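You operate a simulated robot arm through the tools that you are given. There is no shell and no other tool.

You run a simulated robot arm. Do the job below in one go: nothing can be reset, and whatever is moved stays where it is left.

## Task
Wind 3 turns of tape onto the silver threaded pipe in the jig.
Fine: leave it in the jig's cup and swing the tape holder out again.

It is judged by the outcome, as a careful person would: the job done as asked, and still so three seconds after it is handed in. It fails if anything else is knocked over, pushed out of place, dropped, spilled or broken.

## Robot
A 7-joint arm with a two-finger parallel gripper, fixed in place. Base frame: the origin is at the foot of the arm, x ahead of it, y to its left, z up; the work surface is at about z = 0. Readings come in mm, degrees, newtons and seconds.
With the tool pointing down near the work surface it reaches from about 260 to 680 mm from the base axis. Its first joint turns from -166.0 to 166.0 degrees. Payload 2.5 kg.
The TCP is the grasp point between the finger pads, 30 mm short of the fingertips. In the tool frame z runs along the fingers and y along their closing line. Largest opening 94 mm; finger width 28, thickness 10; the body of the gripper, 50 by 96 mm, starts 55 mm behind the TCP.
Orientation is told as [roll, pitch, yaw] about the base's x, y, z axes, in that order, counted from this pose: with the fingers straight down and closing along the base's y, the tool's x points along the base's -x, its y along +y and its z along -z.

## Interface
- The arm moves only by the tool drive_tool. Its argument "plan" is a list of rows, each a list of 7 numbers: the shift along the tool's x, y, z in mm, then the turn, a rotation vector about the tool's x, y, z in degrees, then the closure, from 0 (fully open) to 1 (shut). In form: [[dx, dy, dz, ax, ay, az, gripper], ...]. A call has 1 to 20 rows; each row is the pose to reach, as a shift and turn from the pose commanded when the call began, along the tool's axes at that moment. A row lasts 0.2 s, in which the tool goes at most 50 mm and 8.6 degrees; a call with a longer step from one row to the next is refused whole, and so is a gripper value outside its range. A pose out of reach is approached as far as the arm can. The call stops where the force on the tool passes 40 N (or 10 N more than at its start, if that is more) or the arm is blocked; 0.2 s more then pass. Each finger travels about 72 mm/s and halts on what it meets, pressing with about 38 N; the grip force reading is that of the motor and also rises with nothing between the fingers. The clock runs only during rows and for 0.2 s after the last one: add rows that repeat a pose to give the fingers time. It gives the time, the measured TCP pose, the force on the tool (base axes), the opening and the grip force at its end, in the units of the frame above (readings bear some noise), with the torque about the TCP (base axes, N m) and any sound that the robot's microphone picked up.
- Cameras (640 x 400 px; columns grow to the right, rows downward): "scene" is fixed at [219.8, 650.8, 758.9]; the picture's right is [-0.95, -0.32, 0.00], its down [-0.18, 0.52, -0.84] and it looks along [0.27, -0.79, -0.55] (base axes); focal length 346 px, centre (320, 200). "wrist" rides on the gripper at [76, 14, -102] in the tool frame; the picture's right is [-0.18, 0.98, 0.00], its down [-0.75, -0.14, -0.64] and it looks along [-0.63, -0.12, 0.77] (tool axes); focal length 243 px, centre (320, 200). There is no depth. A picture from a camera that has moved, and an enlarged one, comes with that camera's place and axes in the base frame and with its lens.
- capture(camera): a new picture of that camera. It takes no simulated time.
- enlarge(camera, box): a new picture of the part [left, top, right, bottom] of that camera's present view, enlarged. It takes no simulated time.
- finish_job(): hands the job in; it is judged then, once.

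Nothing tells you positions but the pictures and the camera data. Unless the task says otherwise, let go and move clear before handing in.

The tools are called after ">>>" as name(argument=value, ...) on one line, values as JSON. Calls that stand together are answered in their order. drive_tool: Moves the arm, as the interface text tells. Its arguments: {"type":"object","properties":{"plan":{"type":"array","items":{"type":"array","items":{"type":"number"}}}},"required":["plan"]} The other tools are called the same way: capture (camera) takes a picture; enlarge (camera, box) takes an enlarged picture of a part of a camera's view; finish_job () hands the job in.

At the start:

```text
time: 0.0
ee_pos: [506.3, -104.7, 412.8]
tool_rot: [0.0, 0.0, 0.0]
ft_force: [0.1, -0.6, -0.7]
torque: [0.04, -0.02, 0.0]
grip_width: 93.9
grip_force: 0.1
```

scene: 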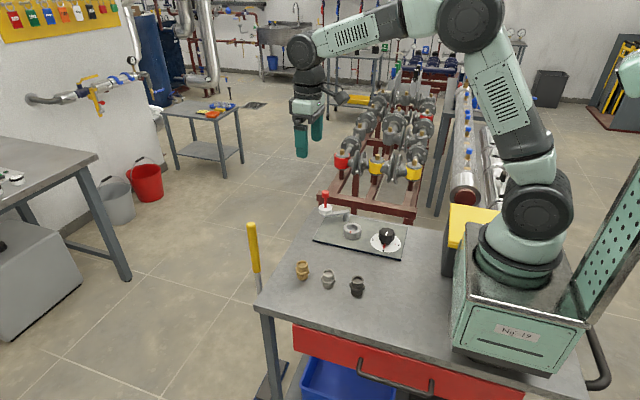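
wrist: 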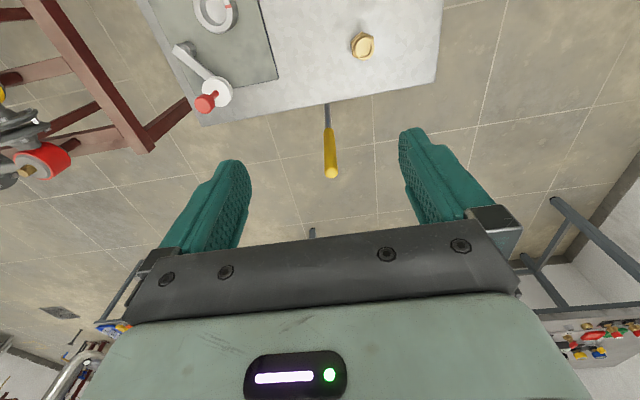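

I see a bench with a jig plate (a red-knobbed arm, a grey ring/cup and a round dial with a black knob) and three loose fittings (brass, silver, dark). I'll enlarge the views before moving.

>>> enlarge(camera="scene", box=[300, 180, 420, 255])

>>> enlarge(camera="scene", box=[280, 245, 400, 320])

>>> enlarge(camera="wrist", box=[130, 0, 450, 200])

```text
5.33 times, centred on (360, 218) of scene
camera zoom: at [219.8, 650.8, 758.9], right [-0.95, -0.32, 0.0], down [-0.18, 0.52, -0.84], along [0.27, -0.79, -0.55], focal length 1848 px, centre (107, 107)
```

zoom: 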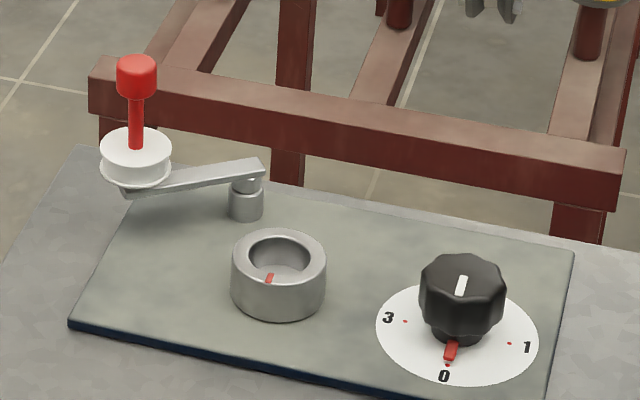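

```text
5.33 times, centred on (340, 282) of scene
camera zoom: at [219.8, 650.8, 758.9], right [-0.95, -0.32, 0.0], down [-0.18, 0.52, -0.84], along [0.27, -0.79, -0.55], focal length 1848 px, centre (213, -240)
```

zoom: 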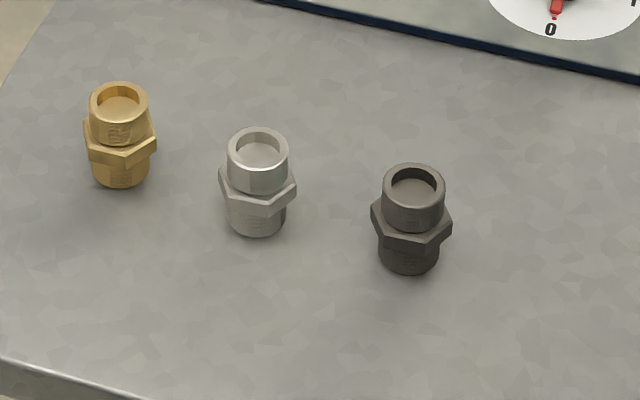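

```text
2.00 times, centred on (290, 100) of wrist
camera zoom: at [428.9, -90.4, 514.9], right [0.18, 0.98, 0.0], down [0.75, -0.14, 0.64], along [0.63, -0.12, -0.77], focal length 485 px, centre (380, 400)
```

zoom: 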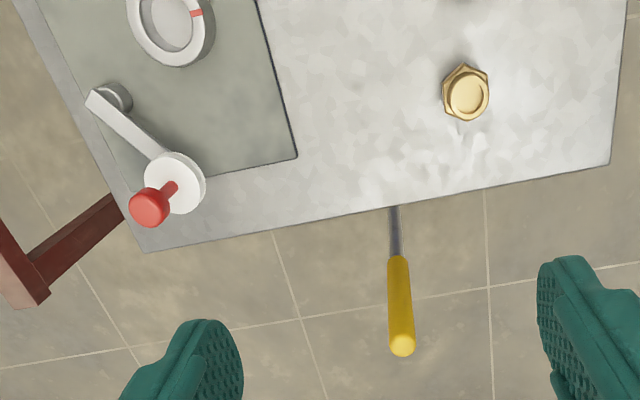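

Rough positions from the scene view: silver fitting (421,-17), brass (503,-25), dark (337,-16), cup (411,-253), dial knob (297,-256), tape-arm pivot (454,-335) with the roll near (528,-315). I'll move the wrist camera closer to check these.

>>> drive_tool(plan=[[30, -13, 27, 0, 0, 0, 0], [60, -26, 54, 0, 0, 0, 0], [90, -39, 81, 0, 0, 0, 0], [120, -52, 108, 0, 0, 0, 0], [146, -65, 133, 0, 0, 0, 0], [146, -65, 133, 0, 0, 0, 0]])

>>> capture(camera="wrist")

>>> capture(camera="scene")

```text
time: 1.4
ee_pos: [361.4, -169.8, 278.9]
tool_rot: [-0.1, 0.0, 0.0]
ft_force: [0.0, 0.3, -0.5]
torque: [0.01, 0.01, -0.06]
grip_width: 93.9
grip_force: 0.1
```

```text
taken
camera wrist: at [284.0, -154.8, 380.6], right [0.18, 0.98, 0.0], down [0.75, -0.14, 0.64], along [0.63, -0.12, -0.77], focal length 243 px, centre (320, 200)
```

wrist: 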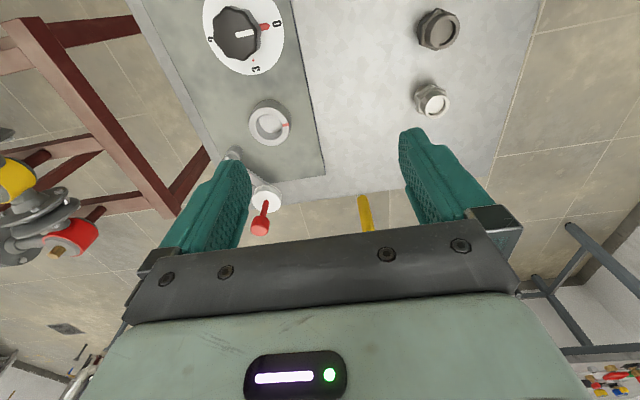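

```text
taken
```

scene: 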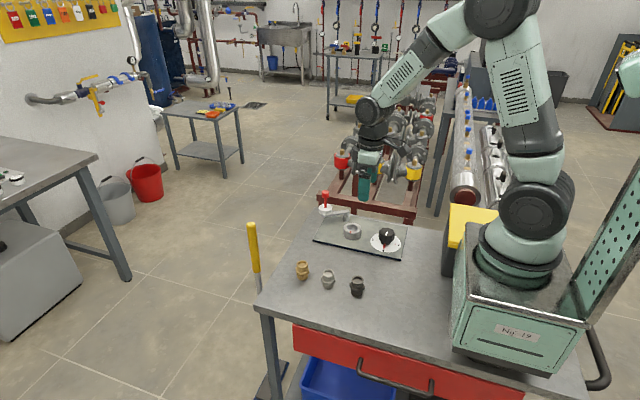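

>>> enlarge(camera="wrist", box=[190, 0, 350, 100])

>>> enlarge(camera="wrist", box=[180, 80, 340, 240])

>>> enlarge(camera="wrist", box=[380, 0, 500, 130])

```text
4.00 times, centred on (270, 50) of wrist
camera zoom: at [284.0, -154.8, 380.6], right [0.18, 0.98, 0.0], down [0.75, -0.14, 0.64], along [0.63, -0.12, -0.77], focal length 970 px, centre (520, 800)
```

zoom: 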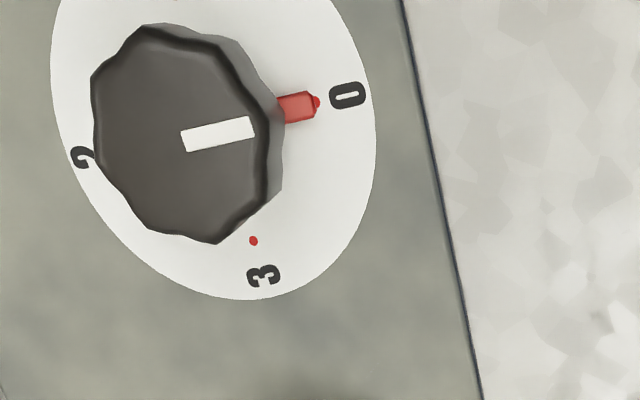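

```text
2.50 times, centred on (260, 160) of wrist
camera zoom: at [284.0, -154.8, 380.6], right [0.18, 0.98, 0.0], down [0.75, -0.14, 0.64], along [0.63, -0.12, -0.77], focal length 606 px, centre (470, 300)
```

zoom: 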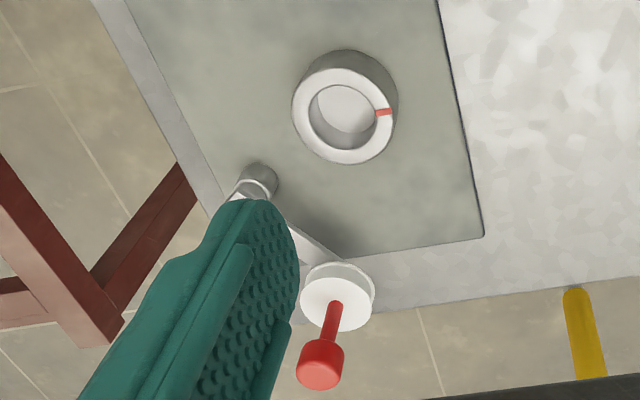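

```text
3.08 times, centred on (440, 65) of wrist
camera zoom: at [284.0, -154.8, 380.6], right [0.18, 0.98, 0.0], down [0.75, -0.14, 0.64], along [0.63, -0.12, -0.77], focal length 746 px, centre (-49, 615)
```

zoom: 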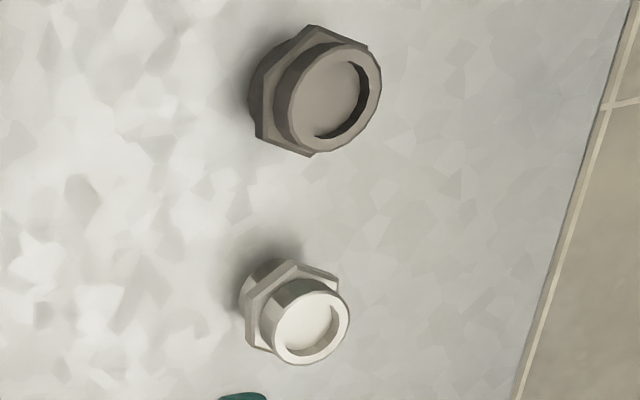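

The cup is at about (413,-254), the pivot near (450,-323), the roll near (519,-287) and the silver fitting near (425,-19). I'll hover over the silver fitting for a closer look at its ends and hex.

>>> drive_tool(plan=[[-13, 30, 24, 0, 0, 0, 0], [-26, 60, 48, 0, 0, 0, 0], [-39, 90, 72, 0, 0, 0, 0], [-52, 120, 96, 0, 0, 0, 0], [-64, 151, 119, 0, 0, 0, 0], [-64, 151, 119, 0, 0, 0, 0]])

>>> capture(camera="wrist")

>>> enlarge(camera="wrist", box=[240, 0, 400, 140])

>>> enlarge(camera="scene", box=[305, 260, 353, 300])

>>> enlarge(camera="scene", box=[305, 180, 385, 245])

```text
time: 2.8
ee_pos: [425.0, -18.4, 160.8]
tool_rot: [0.0, 0.0, 0.0]
ft_force: [-0.1, -0.1, -0.4]
torque: [0.01, -0.01, -0.01]
grip_width: 93.6
grip_force: 0.0
```

```text
taken
camera wrist: at [347.9, -4.1, 262.9], right [0.18, 0.98, 0.0], down [0.75, -0.14, 0.64], along [0.63, -0.12, -0.77], focal length 243 px, centre (320, 200)
```

wrist: 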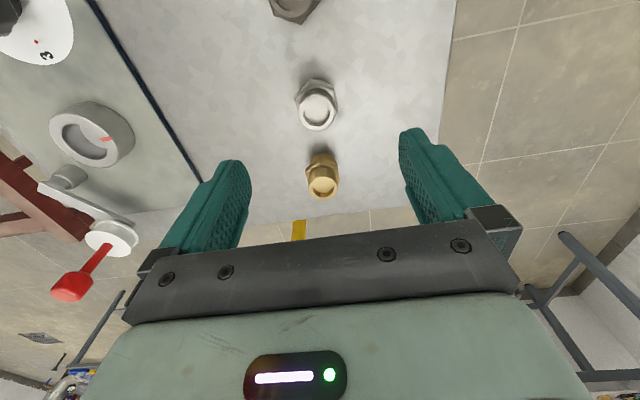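

```text
2.86 times, centred on (320, 70) of wrist
camera zoom: at [347.9, -4.1, 262.9], right [0.18, 0.98, 0.0], down [0.75, -0.14, 0.64], along [0.63, -0.12, -0.77], focal length 693 px, centre (320, 571)
```

zoom: 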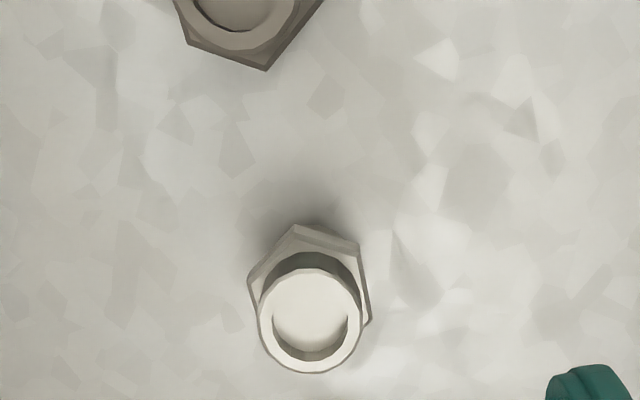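

```text
10.00 times, centred on (329, 280) of scene
camera zoom: at [219.8, 650.8, 758.9], right [-0.95, -0.32, 0.0], down [-0.18, 0.52, -0.84], along [0.27, -0.79, -0.55], focal length 3465 px, centre (230, -600)
```

zoom: 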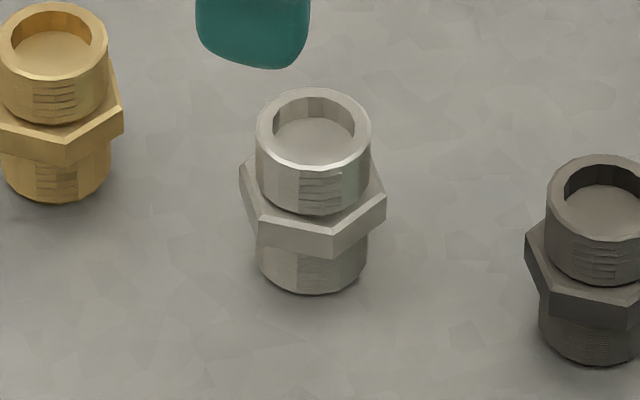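

```text
6.15 times, centred on (345, 212) of scene
camera zoom: at [219.8, 650.8, 758.9], right [-0.95, -0.32, 0.0], down [-0.18, 0.52, -0.84], along [0.27, -0.79, -0.55], focal length 2132 px, centre (166, 123)
```

zoom: 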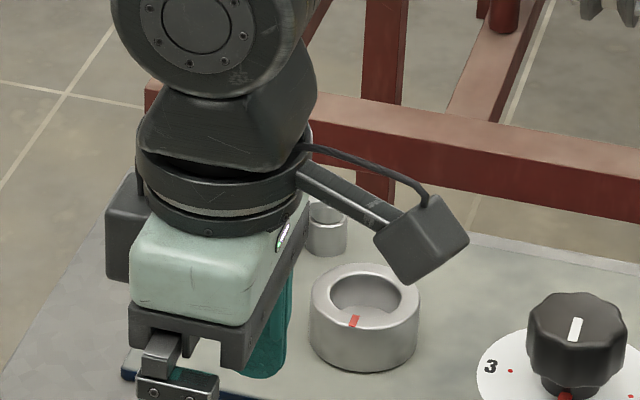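

The fittings look symmetric, about 52 mm tall with a 32 mm thread above and below a 42 mm hex. I put the silver one at about (422.5,-21), so I'll descend over it with the fingers open and check alignment before closing.

>>> drive_tool(plan=[[2.5, -2.6, 30, 0, 0, 0, 0], [2.5, -2.6, 60, 0, 0, 0, 0], [2.5, -2.6, 80, 0, 0, 0, 0], [2.5, -2.6, 80, 0, 0, 0, 0]])

>>> capture(camera="wrist")

>>> enlarge(camera="scene", box=[280, 240, 376, 300])

```text
time: 3.8
ee_pos: [422.6, -21.5, 80.9]
tool_rot: [0.1, 0.0, 0.0]
ft_force: [0.0, -0.1, 0.1]
torque: [-0.01, 0.02, 0.0]
grip_width: 94.2
grip_force: 0.0
```

```text
taken
camera wrist: at [345.8, -7.2, 182.7], right [0.18, 0.98, 0.0], down [0.75, -0.14, 0.64], along [0.63, -0.12, -0.77], focal length 243 px, centre (320, 200)
```

wrist: 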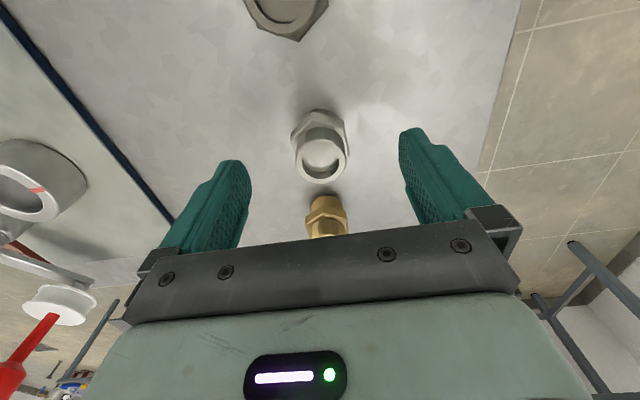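

```text
6.67 times, centred on (328, 270) of scene
camera zoom: at [219.8, 650.8, 758.9], right [-0.95, -0.32, 0.0], down [-0.18, 0.52, -0.84], along [0.27, -0.79, -0.55], focal length 2310 px, centre (267, -267)
```

zoom: 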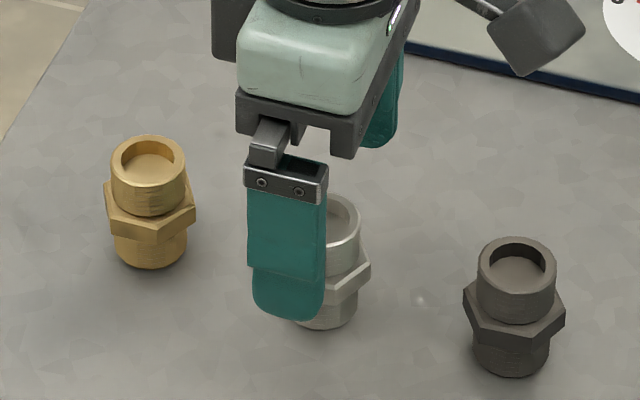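

The fitting's top ring sits at the expected grasp point in the wrist view, so alignment is good. I'll lower the fingertips to just above the hex and close on the upper thread.

>>> drive_tool(plan=[[0, 0, 16.5, 0, 0, 0, 0], [0, 0, 16.5, 0, 0, 0, 0], [0, 0, 16.5, 0, 0, 0, 0.5], [0, 0, 16.5, 0, 0, 0, 1], [0, 0, 16.5, 0, 0, 0, 1], [0, 0, 16.5, 0, 0, 0, 1], [0, 0, 16.5, 0, 0, 0, 1]])

>>> capture(camera="wrist")

>>> enlarge(camera="scene", box=[280, 240, 376, 300])

```text
time: 5.4
ee_pos: [422.1, -21.5, 63.5]
tool_rot: [0.0, -0.1, 0.0]
ft_force: [-0.7, 0.2, -1.1]
torque: [0.0, 0.06, 0.0]
grip_width: 31.7
grip_force: 38.1
```

```text
taken
camera wrist: at [345.4, -7.1, 166.0], right [0.18, 0.98, 0.0], down [0.75, -0.14, 0.64], along [0.63, -0.12, -0.77], focal length 243 px, centre (320, 200)
```

wrist: 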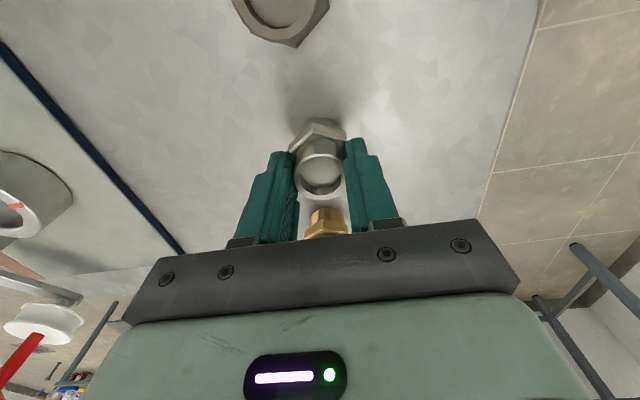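

```text
6.67 times, centred on (328, 270) of scene
camera zoom: at [219.8, 650.8, 758.9], right [-0.95, -0.32, 0.0], down [-0.18, 0.52, -0.84], along [0.27, -0.79, -0.55], focal length 2310 px, centre (267, -267)
```

zoom: 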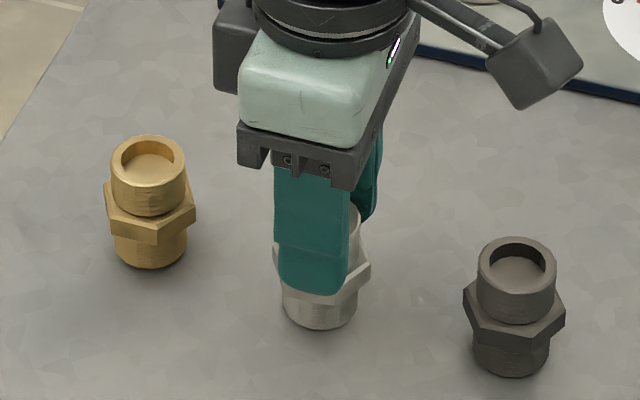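

The fitting is held at 31.7 mm with a firm grip. I'll lift it straight up and carry it toward the cup, stopping short to measure the cup.

>>> drive_tool(plan=[[0, 0, -30, 0, 0, 0, 1], [0, 0, -65, 0, 0, 0, 1], [0, 0, -100, 0, 0, 0, 1], [2, -40, -110, 0, 0, 0, 1], [4, -80, -110, 0, 0, 0, 1], [6, -120, -110, 0, 0, 0, 1], [8, -160, -110, 0, 0, 0, 1], [8, -160, -110, 0, 0, 0, 1]])

>>> capture(camera="wrist")

>>> enlarge(camera="wrist", box=[140, 0, 380, 200])

>>> enlarge(camera="scene", box=[290, 160, 418, 260])

```text
time: 7.2
ee_pos: [412.7, -181.2, 174.0]
tool_rot: [-0.1, -0.1, 0.1]
ft_force: [0.0, 0.0, -0.3]
torque: [-0.01, -0.03, -0.01]
grip_width: 0.1
grip_force: 33.5
```

```text
taken
camera wrist: at [336.7, -167.2, 275.9], right [0.18, 0.98, 0.0], down [0.75, -0.14, 0.64], along [0.63, -0.12, -0.77], focal length 243 px, centre (320, 200)
```

wrist: 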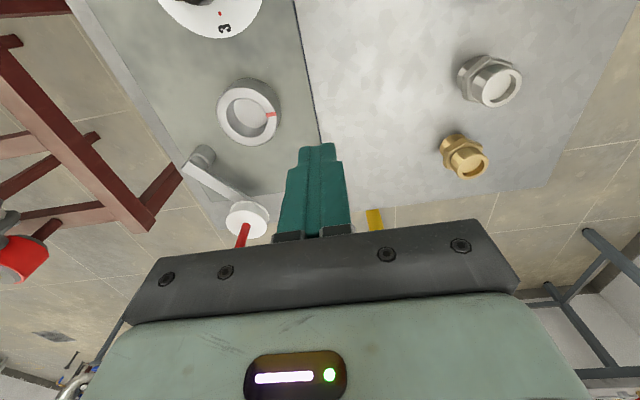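

```text
2.00 times, centred on (260, 100) of wrist
camera zoom: at [336.7, -167.2, 275.9], right [0.18, 0.98, 0.0], down [0.75, -0.14, 0.64], along [0.63, -0.12, -0.77], focal length 485 px, centre (440, 400)
```

zoom: 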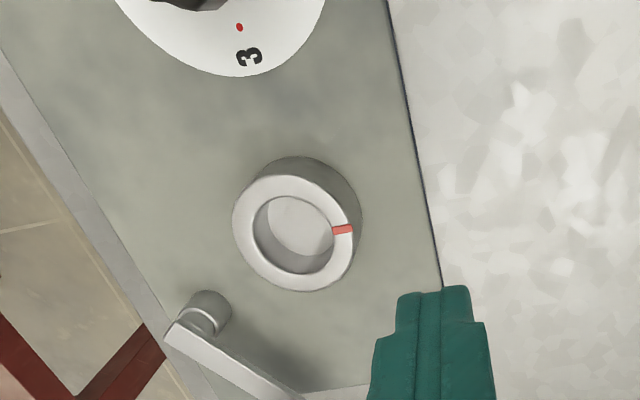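

```text
4.00 times, centred on (354, 210) of scene
camera zoom: at [219.8, 650.8, 758.9], right [-0.95, -0.32, 0.0], down [-0.18, 0.52, -0.84], along [0.27, -0.79, -0.55], focal length 1386 px, centre (184, 160)
```

zoom: 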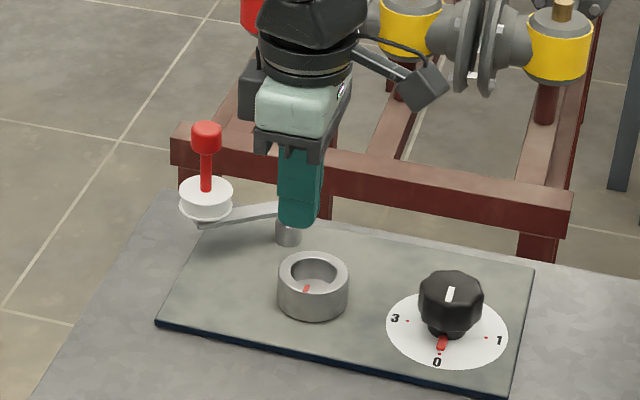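

The gripper came up empty: the fitting slipped out of the fingertips and looks to be still standing in about its original spot. I'll go back above it, check it, and then re-grip.

>>> drive_tool(plan=[[-2, 40, 0, 0, 0, 0, 0.6], [-4, 80, 0, 0, 0, 0, 0.2], [-6, 120, 0, 0, 0, 0, 0], [-9, 158, 10, 0, 0, 0, 0], [-9, 158, 10, 0, 0, 0, 0]])

>>> enlarge(camera="wrist", box=[240, 0, 400, 140])

>>> enlarge(camera="scene", box=[280, 240, 376, 300])

```text
time: 8.4
ee_pos: [423.0, -23.2, 165.2]
tool_rot: [0.0, 0.1, 0.0]
ft_force: [0.2, -0.2, 0.2]
torque: [0.03, -0.02, -0.02]
grip_width: 93.9
grip_force: 0.2
```

```text
2.86 times, centred on (320, 70) of wrist
camera zoom: at [346.6, -8.9, 267.1], right [0.18, 0.98, 0.0], down [0.75, -0.14, 0.64], along [0.63, -0.12, -0.77], focal length 693 px, centre (320, 571)
```

zoom: 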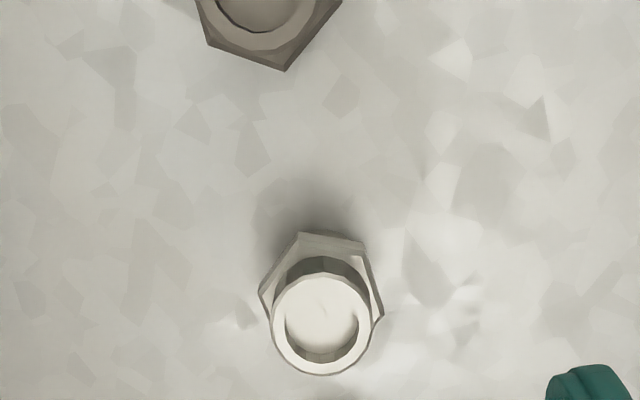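

```text
6.67 times, centred on (328, 270) of scene
camera zoom: at [219.8, 650.8, 758.9], right [-0.95, -0.32, 0.0], down [-0.18, 0.52, -0.84], along [0.27, -0.79, -0.55], focal length 2310 px, centre (267, -267)
```

zoom: 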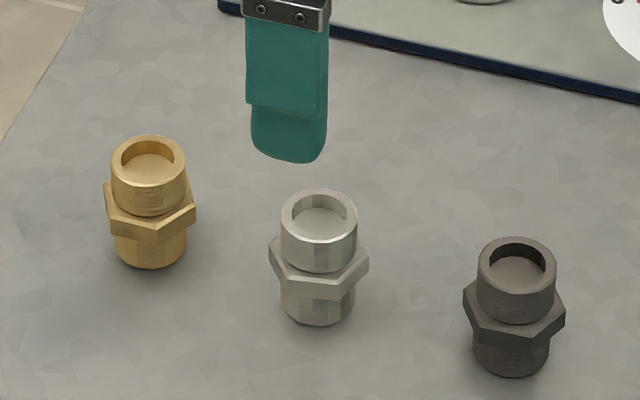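

The fitting is still upright near (424.5,-23), just turned slightly. I'll grip it again as low as I can above the hex, let the fingers settle, and lift only a little and slowly to check the hold.

>>> drive_tool(plan=[[-1.5, 0, 40, 0, 0, 0, 0], [-1.5, 0, 80, 0, 0, 0, 0], [-1.5, 0, 103, 0, 0, 0, 0], [-1.5, 0, 103, 0, 0, 0, 0.5], [-1.5, 0, 103, 0, 0, 0, 1], [-1.5, 0, 103, 0, 0, 0, 1], [-1.5, 0, 103, 0, 0, 0, 1], [-1.5, 0, 103, 0, 0, 0, 1], [-1.5, 0, 103, 0, 0, 0, 1]])

>>> enlarge(camera="wrist", box=[220, 80, 420, 240])

>>> enlarge(camera="scene", box=[296, 240, 360, 300])

```text
time: 10.4
ee_pos: [424.4, -24.4, 60.8]
tool_rot: [0.0, 0.1, 0.0]
ft_force: [0.8, -0.4, 0.0]
torque: [0.02, 0.03, -0.01]
grip_width: 41.6
grip_force: 37.8
```

```text
2.50 times, centred on (320, 160) of wrist
camera zoom: at [347.6, -9.8, 163.7], right [0.18, 0.98, 0.0], down [0.75, -0.14, 0.64], along [0.63, -0.12, -0.77], focal length 606 px, centre (320, 300)
```

zoom: 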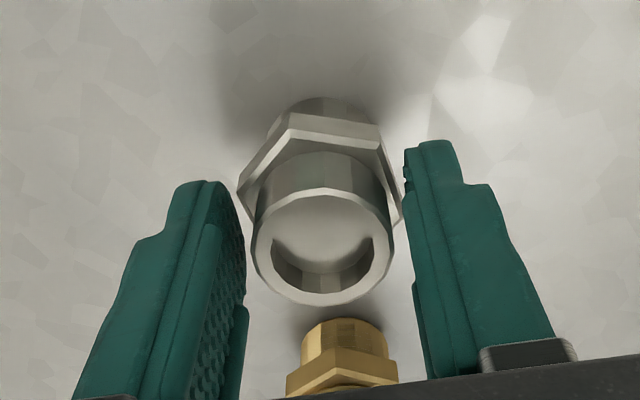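

```text
6.67 times, centred on (328, 270) of scene
camera zoom: at [219.8, 650.8, 758.9], right [-0.95, -0.32, 0.0], down [-0.18, 0.52, -0.84], along [0.27, -0.79, -0.55], focal length 2310 px, centre (267, -267)
```

zoom: 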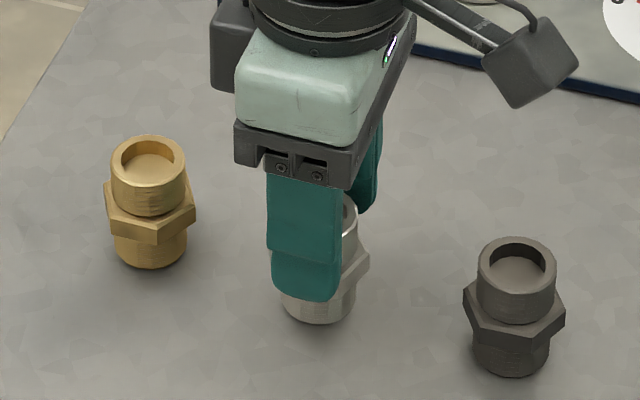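

The tips caught the hex corners (41.6 mm) this time, so the hex top is at about z=32–33. I'll open, rise 3.5 mm, re-close on the thread and lift very gently to see if it holds.

>>> drive_tool(plan=[[0, 0, 0, 0, 0, 0, 0.3], [0, 0, 0, 0, 0, 0, 0.2], [0, 1, -3.5, 0, 0, 0, 0.2], [0, 1, -3.5, 0, 0, 0, 0.5], [0, 1, -3.5, 0, 0, 0, 1], [0, 1, -3.5, 0, 0, 0, 1], [0, 1, -3.5, 0, 0, 0, 1], [0, 1, -3.5, 0, 0, 0, 1], [0, 1, -5, 0, 0, 0, 1], [0, 1, -6.5, 0, 0, 0, 1], [0, 1, -8, 0, 0, 0, 1], [0, 1, -8, 0, 0, 0, 1]])

>>> enlarge(camera="wrist", box=[220, 80, 420, 240])

>>> enlarge(camera="scene", box=[296, 240, 360, 300])

```text
time: 13.0
ee_pos: [422.4, -23.0, 70.0]
tool_rot: [0.0, 0.0, 0.0]
ft_force: [-0.5, -0.1, -1.0]
torque: [0.0, -0.01, -0.01]
grip_width: 31.5
grip_force: 37.9
```

```text
2.50 times, centred on (320, 160) of wrist
camera zoom: at [346.6, -8.3, 171.7], right [0.18, 0.98, 0.0], down [0.75, -0.14, 0.64], along [0.63, -0.12, -0.77], focal length 606 px, centre (320, 300)
```

zoom: 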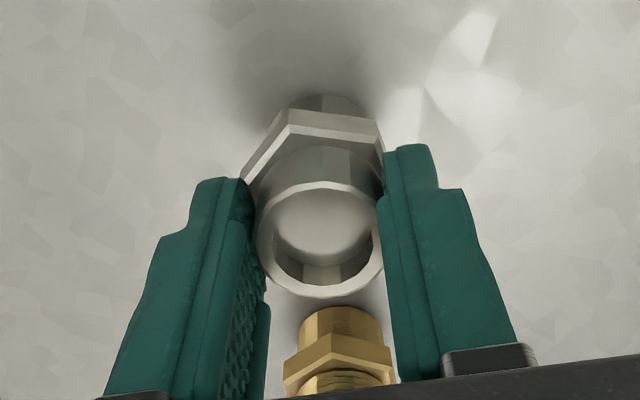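

```text
6.67 times, centred on (328, 270) of scene
camera zoom: at [219.8, 650.8, 758.9], right [-0.95, -0.32, 0.0], down [-0.18, 0.52, -0.84], along [0.27, -0.79, -0.55], focal length 2310 px, centre (267, -267)
```

zoom: 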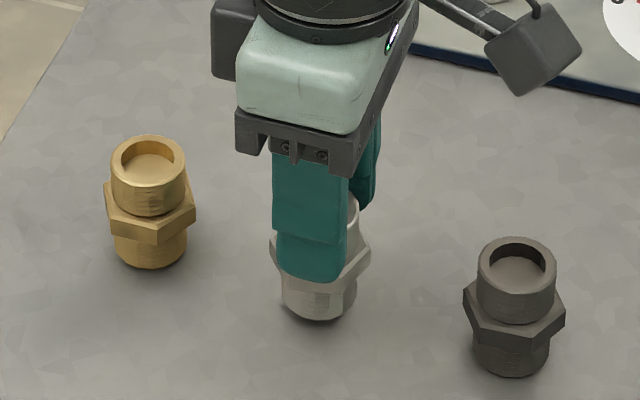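

It seems to be lifting now: the fitting follows the fingers by a few mm. I'll keep lifting slowly and check again.

>>> drive_tool(plan=[[0, 0, -2, 0, 0, 0, 1], [0, 0, -4, 0, 0, 0, 1], [0, 0, -7, 0, 0, 0, 1], [0, 0, -10, 0, 0, 0, 1], [0, 0, -13, 0, 0, 0, 1], [0, 0, -16, 0, 0, 0, 1], [0, 0, -18, 0, 0, 0, 1], [0, 0, -20, 0, 0, 0, 1], [0, 0, -20, 0, 0, 0, 1]])

>>> enlarge(camera="wrist", box=[220, 80, 420, 240])

>>> enlarge(camera="scene", box=[296, 240, 360, 300])

```text
time: 15.0
ee_pos: [423.1, -22.1, 89.3]
tool_rot: [0.1, 0.0, 0.0]
ft_force: [-0.3, 0.5, -0.6]
torque: [0.03, -0.02, 0.03]
grip_width: 31.4
grip_force: 38.0
```

```text
2.50 times, centred on (320, 160) of wrist
camera zoom: at [346.8, -8.1, 191.5], right [0.18, 0.98, 0.0], down [0.75, -0.14, 0.64], along [0.63, -0.12, -0.77], focal length 606 px, centre (320, 300)
```

zoom: 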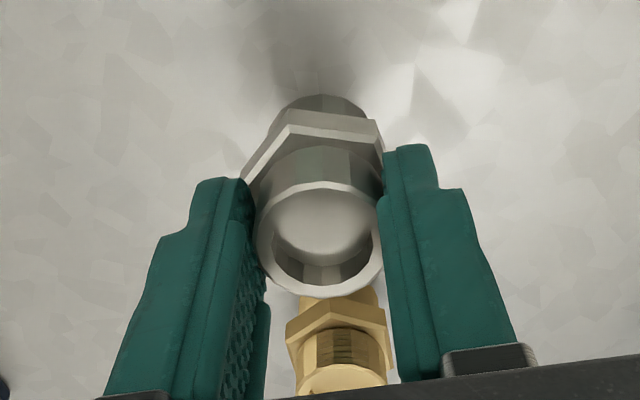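

```text
6.67 times, centred on (328, 270) of scene
camera zoom: at [219.8, 650.8, 758.9], right [-0.95, -0.32, 0.0], down [-0.18, 0.52, -0.84], along [0.27, -0.79, -0.55], focal length 2310 px, centre (267, -267)
```

zoom: 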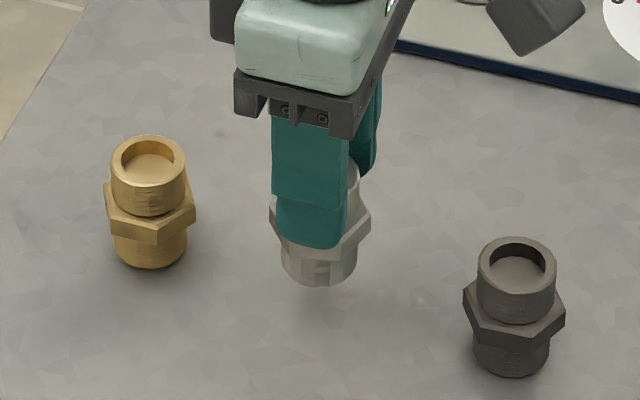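

Held well, with the fitting clearly off the bench. I'll lift further in gentle steps and then carry it slowly toward the cup.

>>> drive_tool(plan=[[0, 0, -3, 0, 0, 0, 1], [0, 0, -8, 0, 0, 0, 1], [0, 0, -15, 0, 0, 0, 1], [0, 0, -23, 0, 0, 0, 1], [0, 0, -31, 0, 0, 0, 1], [0, 0, -39, 0, 0, 0, 1], [0, 0, -46, 0, 0, 0, 1], [0, 0, -52, 0, 0, 0, 1], [0, 0, -56, 0, 0, 0, 1], [0, 0, -58, 0, 0, 0, 1], [0, 0, -58, 0, 0, 0, 1]])

>>> drive_tool(plan=[[0, -3, 0, 0, 0, 0, 1], [0, -8, 0, 0, 0, 0, 1], [1, -15, 0, 0, 0, 0, 1], [2, -24, 0, 0, 0, 0, 1], [3, -33, 0, 0, 0, 0, 1], [4, -42, 0, 0, 0, 0, 1], [5, -52, 0, 0, 0, 0, 1], [6, -62, 0, 0, 0, 0, 1], [7, -72, 0, 0, 0, 0, 1], [8, -82, 0, 0, 0, 0, 1], [8, -92, 0, 0, 0, 0, 1], [8, -102, 0, 0, 0, 0, 1], [8, -112, 0, 0, 0, 0, 1], [8, -122, 0, 0, 0, 0, 1], [8, -131, 0, 0, 0, 0, 1], [8, -139, 0, 0, 0, 0, 1], [8, -145, 0, 0, 0, 0, 1], [8, -149, 0, 0, 0, 0, 1], [8, -150, 0, 0, 0, 0, 1], [8, -150, 0, 0, 0, 0, 1]])

>>> capture(camera="wrist")

>>> enlarge(camera="wrist", box=[160, 0, 360, 140])

>>> enlarge(camera="scene", box=[290, 160, 418, 260])

```text
time: 17.4
ee_pos: [423.3, -22.7, 148.3]
tool_rot: [0.1, 0.0, 0.0]
ft_force: [-0.8, -0.8, -0.6]
torque: [0.0, 0.05, 0.02]
grip_width: 31.3
grip_force: 38.2
```

```text
time: 21.6
ee_pos: [416.0, -172.0, 147.8]
tool_rot: [-0.1, -0.1, 0.0]
ft_force: [1.5, 0.7, -0.9]
torque: [-0.01, 0.0, -0.01]
grip_width: 31.4
grip_force: 38.5
```

```text
taken
camera wrist: at [339.1, -157.6, 249.0], right [0.18, 0.98, 0.0], down [0.75, -0.14, 0.64], along [0.63, -0.12, -0.77], focal length 243 px, centre (320, 200)
```

wrist: 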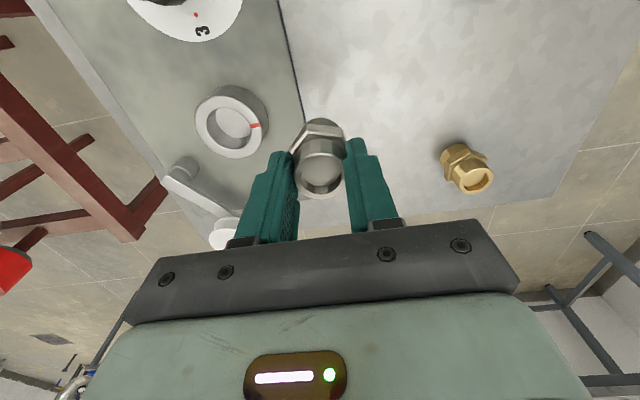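

```text
2.86 times, centred on (260, 70) of wrist
camera zoom: at [339.1, -157.6, 249.0], right [0.18, 0.98, 0.0], down [0.75, -0.14, 0.64], along [0.63, -0.12, -0.77], focal length 693 px, centre (491, 571)
```

zoom: 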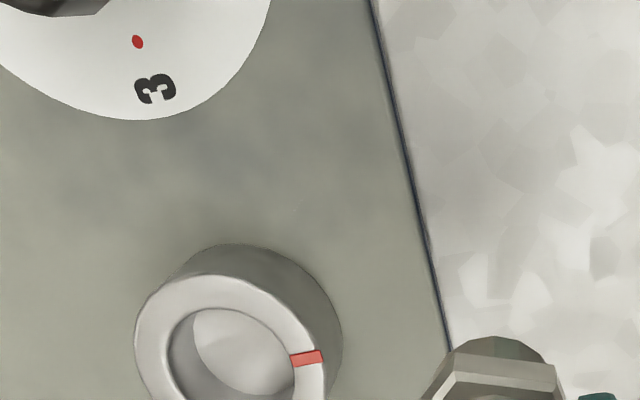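

```text
4.00 times, centred on (354, 210) of scene
camera zoom: at [219.8, 650.8, 758.9], right [-0.95, -0.32, 0.0], down [-0.18, 0.52, -0.84], along [0.27, -0.79, -0.55], focal length 1386 px, centre (184, 160)
```

zoom: 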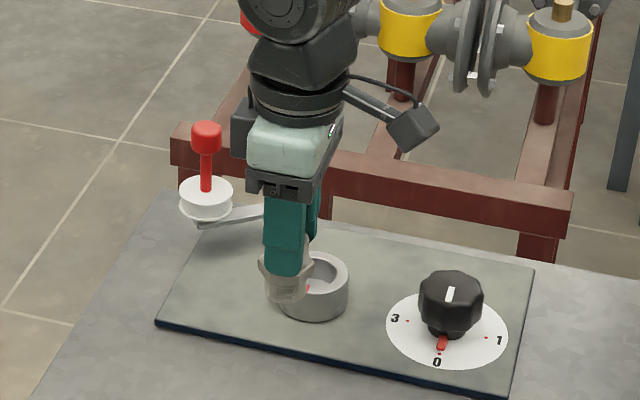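

The fitting is still securely held. I'll zoom in on the cup to pin down its center and see the hole shape.

>>> enlarge(camera="wrist", box=[180, 70, 290, 170])

>>> enlarge(camera="scene", box=[330, 215, 375, 245])

```text
4.00 times, centred on (235, 120) of wrist
camera zoom: at [339.1, -157.6, 249.0], right [0.18, 0.98, 0.0], down [0.75, -0.14, 0.64], along [0.63, -0.12, -0.77], focal length 970 px, centre (660, 520)
```

zoom: 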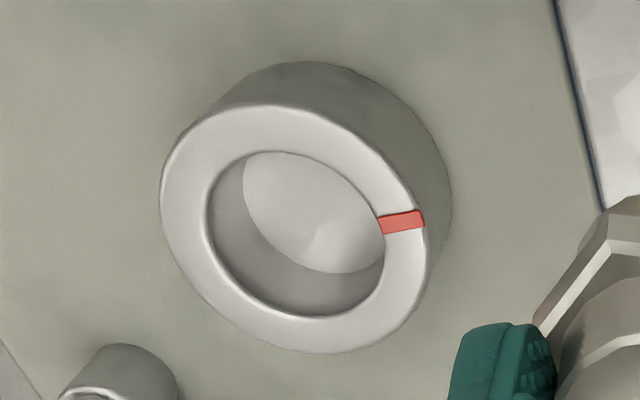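

```text
13.33 times, centred on (352, 230) of scene
camera zoom: at [219.8, 650.8, 758.9], right [-0.95, -0.32, 0.0], down [-0.18, 0.52, -0.84], along [0.27, -0.79, -0.55], focal length 4620 px, centre (-113, -200)
```

zoom: 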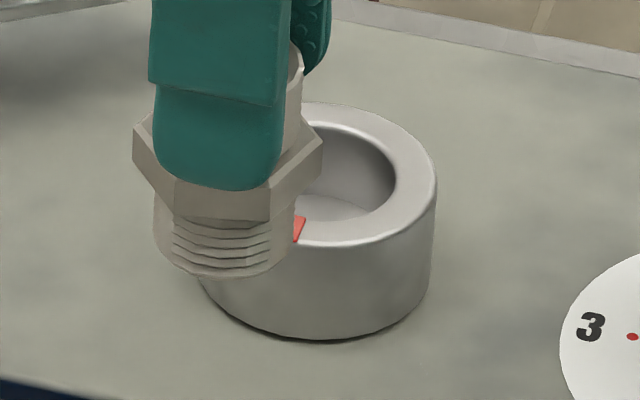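

The cup rim is at about (412,-253.6), z≈42, with a hole roughly 37–39 mm across and 19 mm deep. So the lower thread goes in and the hex sits on the rim. I'll move directly above it at the same height and check alignment.

>>> drive_tool(plan=[[0.2, -3, 0, 0, 0, 0, 1], [0.5, -9, 0, 0, 0, 0, 1], [1, -17, 0, 0, 0, 0, 1], [1.5, -26, 0, 0, 0, 0, 1], [2, -35, 0, 0, 0, 0, 1], [2.5, -45, 0, 0, 0, 0, 1], [3, -55, 0, 0, 0, 0, 1], [3.3, -64, 0, 0, 0, 0, 1], [3.5, -72, 0, 0, 0, 0, 1], [3.5, -78, 0, 0, 0, 0, 1], [3.5, -81, 0, 0, 0, 0, 1], [3.5, -81.8, 0, 0, 0, 0, 1], [3.5, -81.8, 0, 0, 0, 0, 1]])

>>> capture(camera="wrist")

>>> enlarge(camera="wrist", box=[240, 60, 400, 220])

>>> enlarge(camera="scene", box=[320, 190, 390, 250])

```text
time: 24.4
ee_pos: [412.6, -254.6, 147.4]
tool_rot: [0.0, 0.0, 0.1]
ft_force: [-0.5, 0.2, -1.3]
torque: [0.01, -0.01, 0.04]
grip_width: 31.4
grip_force: 37.7
```

```text
taken
camera wrist: at [335.6, -239.8, 249.9], right [0.18, 0.98, 0.0], down [0.75, -0.14, 0.64], along [0.63, -0.12, -0.77], focal length 243 px, centre (320, 200)
```

wrist: 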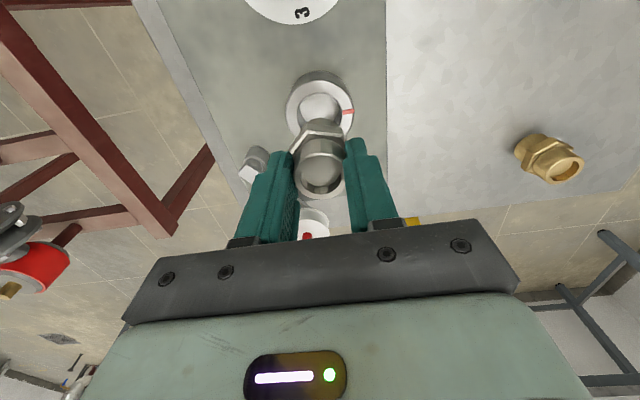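

```text
2.50 times, centred on (320, 140) of wrist
camera zoom: at [335.6, -239.8, 249.9], right [0.18, 0.98, 0.0], down [0.75, -0.14, 0.64], along [0.63, -0.12, -0.77], focal length 606 px, centre (320, 350)
```

zoom: 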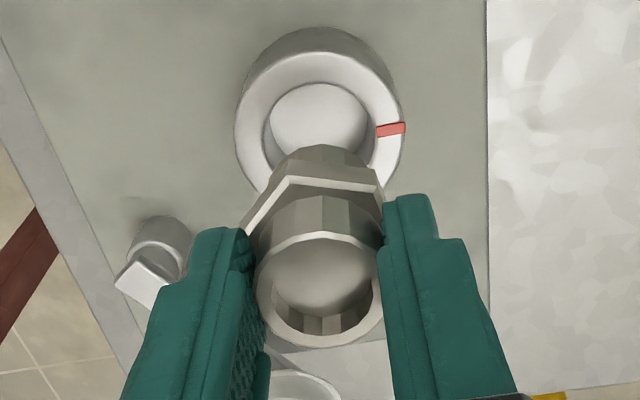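

```text
6.67 times, centred on (355, 220) of scene
camera zoom: at [219.8, 650.8, 758.9], right [-0.95, -0.32, 0.0], down [-0.18, 0.52, -0.84], along [0.27, -0.79, -0.55], focal length 2310 px, centre (87, 67)
```

zoom: 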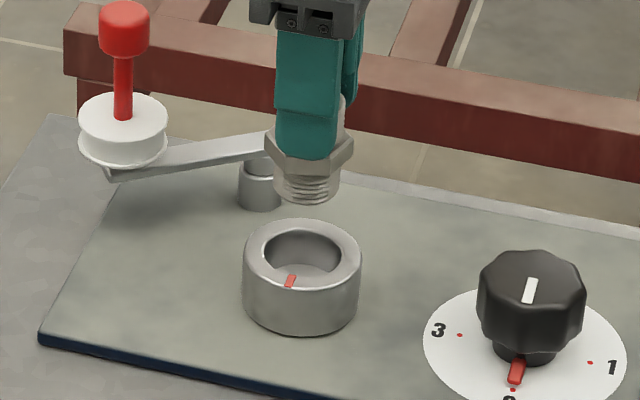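

The fitting is lined up over the cup in both views. I'll lower it to just above the rim and recheck before inserting.

>>> drive_tool(plan=[[0.4, 0, 4, 0, 0, 0, 1], [0.4, 0, 10, 0, 0, 0, 1], [0.4, 0, 17, 0, 0, 0, 1], [0.4, 0, 24, 0, 0, 0, 1], [0.4, 0, 30, 0, 0, 0, 1], [0.4, 0, 34, 0, 0, 0, 1], [0.4, 0, 36, 0, 0, 0, 1], [0.4, 0, 36, 0, 0, 0, 1]])

>>> enlarge(camera="wrist", box=[240, 60, 400, 220])

>>> enlarge(camera="scene", box=[330, 205, 375, 245])

```text
time: 26.2
ee_pos: [412.3, -253.8, 111.1]
tool_rot: [0.0, 0.0, 0.0]
ft_force: [-0.2, 0.6, -0.4]
torque: [-0.01, 0.02, 0.0]
grip_width: 31.1
grip_force: 37.8
```

```text
2.50 times, centred on (320, 140) of wrist
camera zoom: at [335.5, -239.5, 213.5], right [0.18, 0.98, 0.0], down [0.75, -0.14, 0.64], along [0.63, -0.12, -0.77], focal length 606 px, centre (320, 350)
```

zoom: 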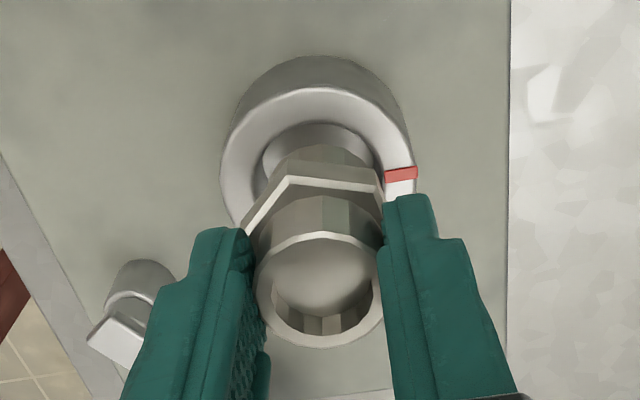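

```text
10.00 times, centred on (352, 225) of scene
camera zoom: at [219.8, 650.8, 758.9], right [-0.95, -0.32, 0.0], down [-0.18, 0.52, -0.84], along [0.27, -0.79, -0.55], focal length 3465 px, centre (-5, -50)
```

zoom: 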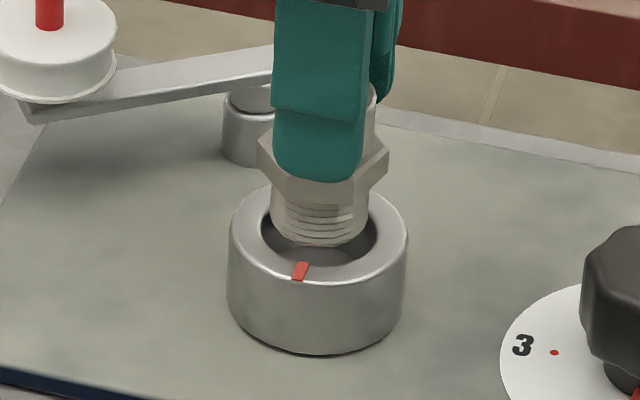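

Well aligned, with the thread mouth centered over the hole. I'll insert slowly.

>>> drive_tool(plan=[[0, 0, 2, 0, 0, 0, 1], [0, 0, 4, 0, 0, 0, 1], [0, 0, 6, 0, 0, 0, 1], [0, 0, 8, 0, 0, 0, 1], [0, 0, 10, 0, 0, 0, 1], [0, 0, 12, 0, 0, 0, 1], [0, 0, 14, 0, 0, 0, 1], [0, 0, 16, 0, 0, 0, 1], [0, 0, 18, 0, 0, 0, 1], [0, 0, 20, 0, 0, 0, 1], [0, 0, 20, 0, 0, 0, 1]])

>>> enlarge(camera="wrist", box=[240, 60, 400, 220])

>>> enlarge(camera="scene", box=[330, 205, 375, 245])

```text
time: 28.6
ee_pos: [412.1, -255.1, 91.1]
tool_rot: [0.0, 0.0, -0.1]
ft_force: [-0.5, -0.2, -1.7]
torque: [-0.02, -0.02, -0.01]
grip_width: 31.1
grip_force: 38.4
```

```text
2.50 times, centred on (320, 140) of wrist
camera zoom: at [334.9, -240.0, 193.7], right [0.18, 0.98, 0.0], down [0.75, -0.14, 0.64], along [0.63, -0.12, -0.77], focal length 606 px, centre (320, 350)
```

zoom: 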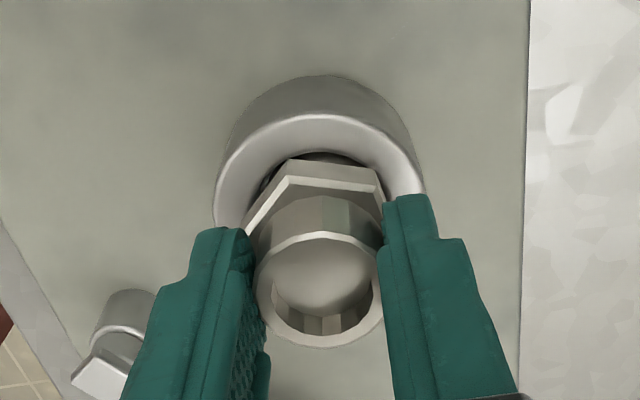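

```text
10.00 times, centred on (352, 225) of scene
camera zoom: at [219.8, 650.8, 758.9], right [-0.95, -0.32, 0.0], down [-0.18, 0.52, -0.84], along [0.27, -0.79, -0.55], focal length 3465 px, centre (-5, -50)
```

zoom: 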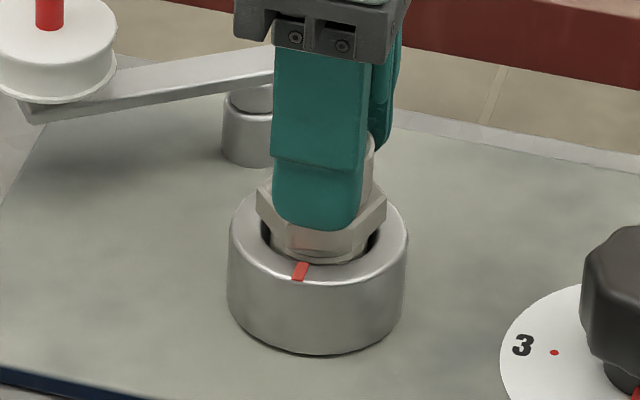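

The lower thread is entering the hole without contact force. I'll go on in 1 mm steps until it seats.

>>> drive_tool(plan=[[0, 0, 1, 0, 0, 0, 1], [0, 0, 2, 0, 0, 0, 1], [0, 0, 3, 0, 0, 0, 1], [0, 0, 3, 0, 0, 0, 1]])

>>> drive_tool(plan=[[0, 0, 0.7, 0, 0, 0, 1], [0, 0, 1.4, 0, 0, 0, 1], [0, 0, 1.4, 0, 0, 0, 1]])

>>> enlarge(camera="wrist", box=[240, 60, 400, 220])

>>> enlarge(camera="scene", box=[330, 205, 375, 245])

```text
time: 29.6
ee_pos: [413.0, -254.1, 88.2]
tool_rot: [0.0, 0.0, 0.0]
ft_force: [-0.3, 1.0, -0.1]
torque: [0.02, 0.02, -0.02]
grip_width: 31.1
grip_force: 38.0
```

```text
time: 30.4
ee_pos: [412.8, -255.1, 87.3]
tool_rot: [-0.1, 0.0, 0.0]
ft_force: [0.4, -0.3, -2.2]
torque: [0.0, 0.02, -0.02]
grip_width: 31.3
grip_force: 37.9
```

```text
2.50 times, centred on (320, 140) of wrist
camera zoom: at [335.1, -240.1, 189.4], right [0.18, 0.98, 0.0], down [0.75, -0.14, 0.64], along [0.63, -0.12, -0.77], focal length 606 px, centre (320, 350)
```

zoom: 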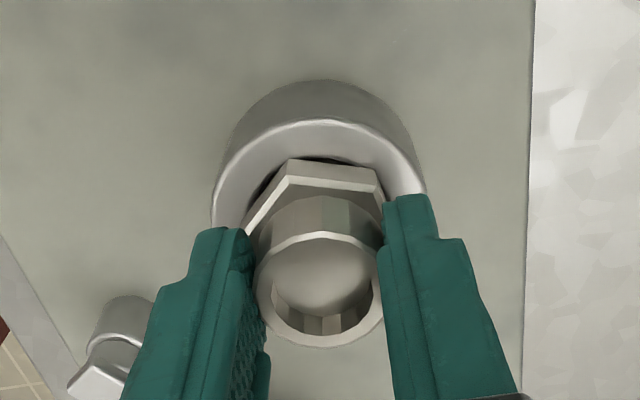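

```text
10.00 times, centred on (352, 225) of scene
camera zoom: at [219.8, 650.8, 758.9], right [-0.95, -0.32, 0.0], down [-0.18, 0.52, -0.84], along [0.27, -0.79, -0.55], focal length 3465 px, centre (-5, -50)
```

zoom: 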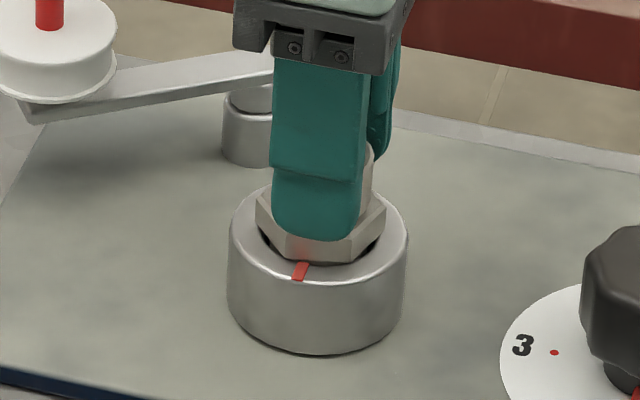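

Still no seating force, and the hex is now only a little above the rim. Continuing down in sub-millimeter steps.

>>> drive_tool(plan=[[0, 0, 0.7, 0, 0, 0, 1], [0, 0, 1.4, 0, 0, 0, 1], [0, 0, 1.4, 0, 0, 0, 1]])

>>> drive_tool(plan=[[0, 0, 0.7, 0, 0, 0, 1], [0, 0, 1.4, 0, 0, 0, 1], [0, 0, 1.4, 0, 0, 0, 1]])

>>> enlarge(camera="scene", box=[330, 205, 375, 245])

```text
time: 31.2
ee_pos: [412.3, -255.0, 86.2]
tool_rot: [0.0, -0.2, 0.1]
ft_force: [-7.5, 4.7, 28.8]
torque: [0.16, 0.14, -0.02]
grip_width: 31.6
grip_force: 37.8
```

```text
time: 32.0
ee_pos: [412.7, -254.7, 85.1]
tool_rot: [0.0, -0.1, -0.1]
ft_force: [-2.2, 5.2, 29.8]
torque: [0.17, -0.02, 0.03]
grip_width: 31.2
grip_force: 37.8
```

```text
10.00 times, centred on (352, 225) of scene
camera zoom: at [219.8, 650.8, 758.9], right [-0.95, -0.32, 0.0], down [-0.18, 0.52, -0.84], along [0.27, -0.79, -0.55], focal length 3465 px, centre (-5, -50)
```

zoom: 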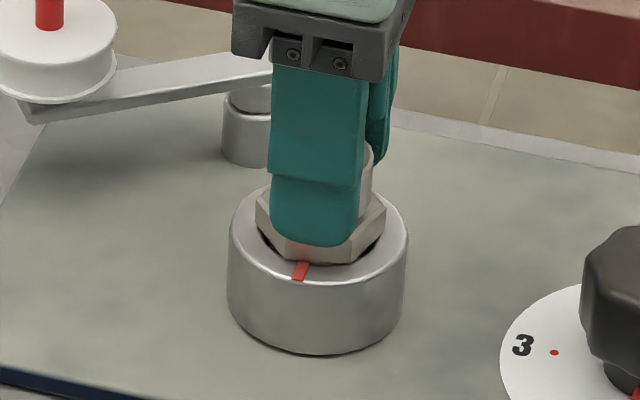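

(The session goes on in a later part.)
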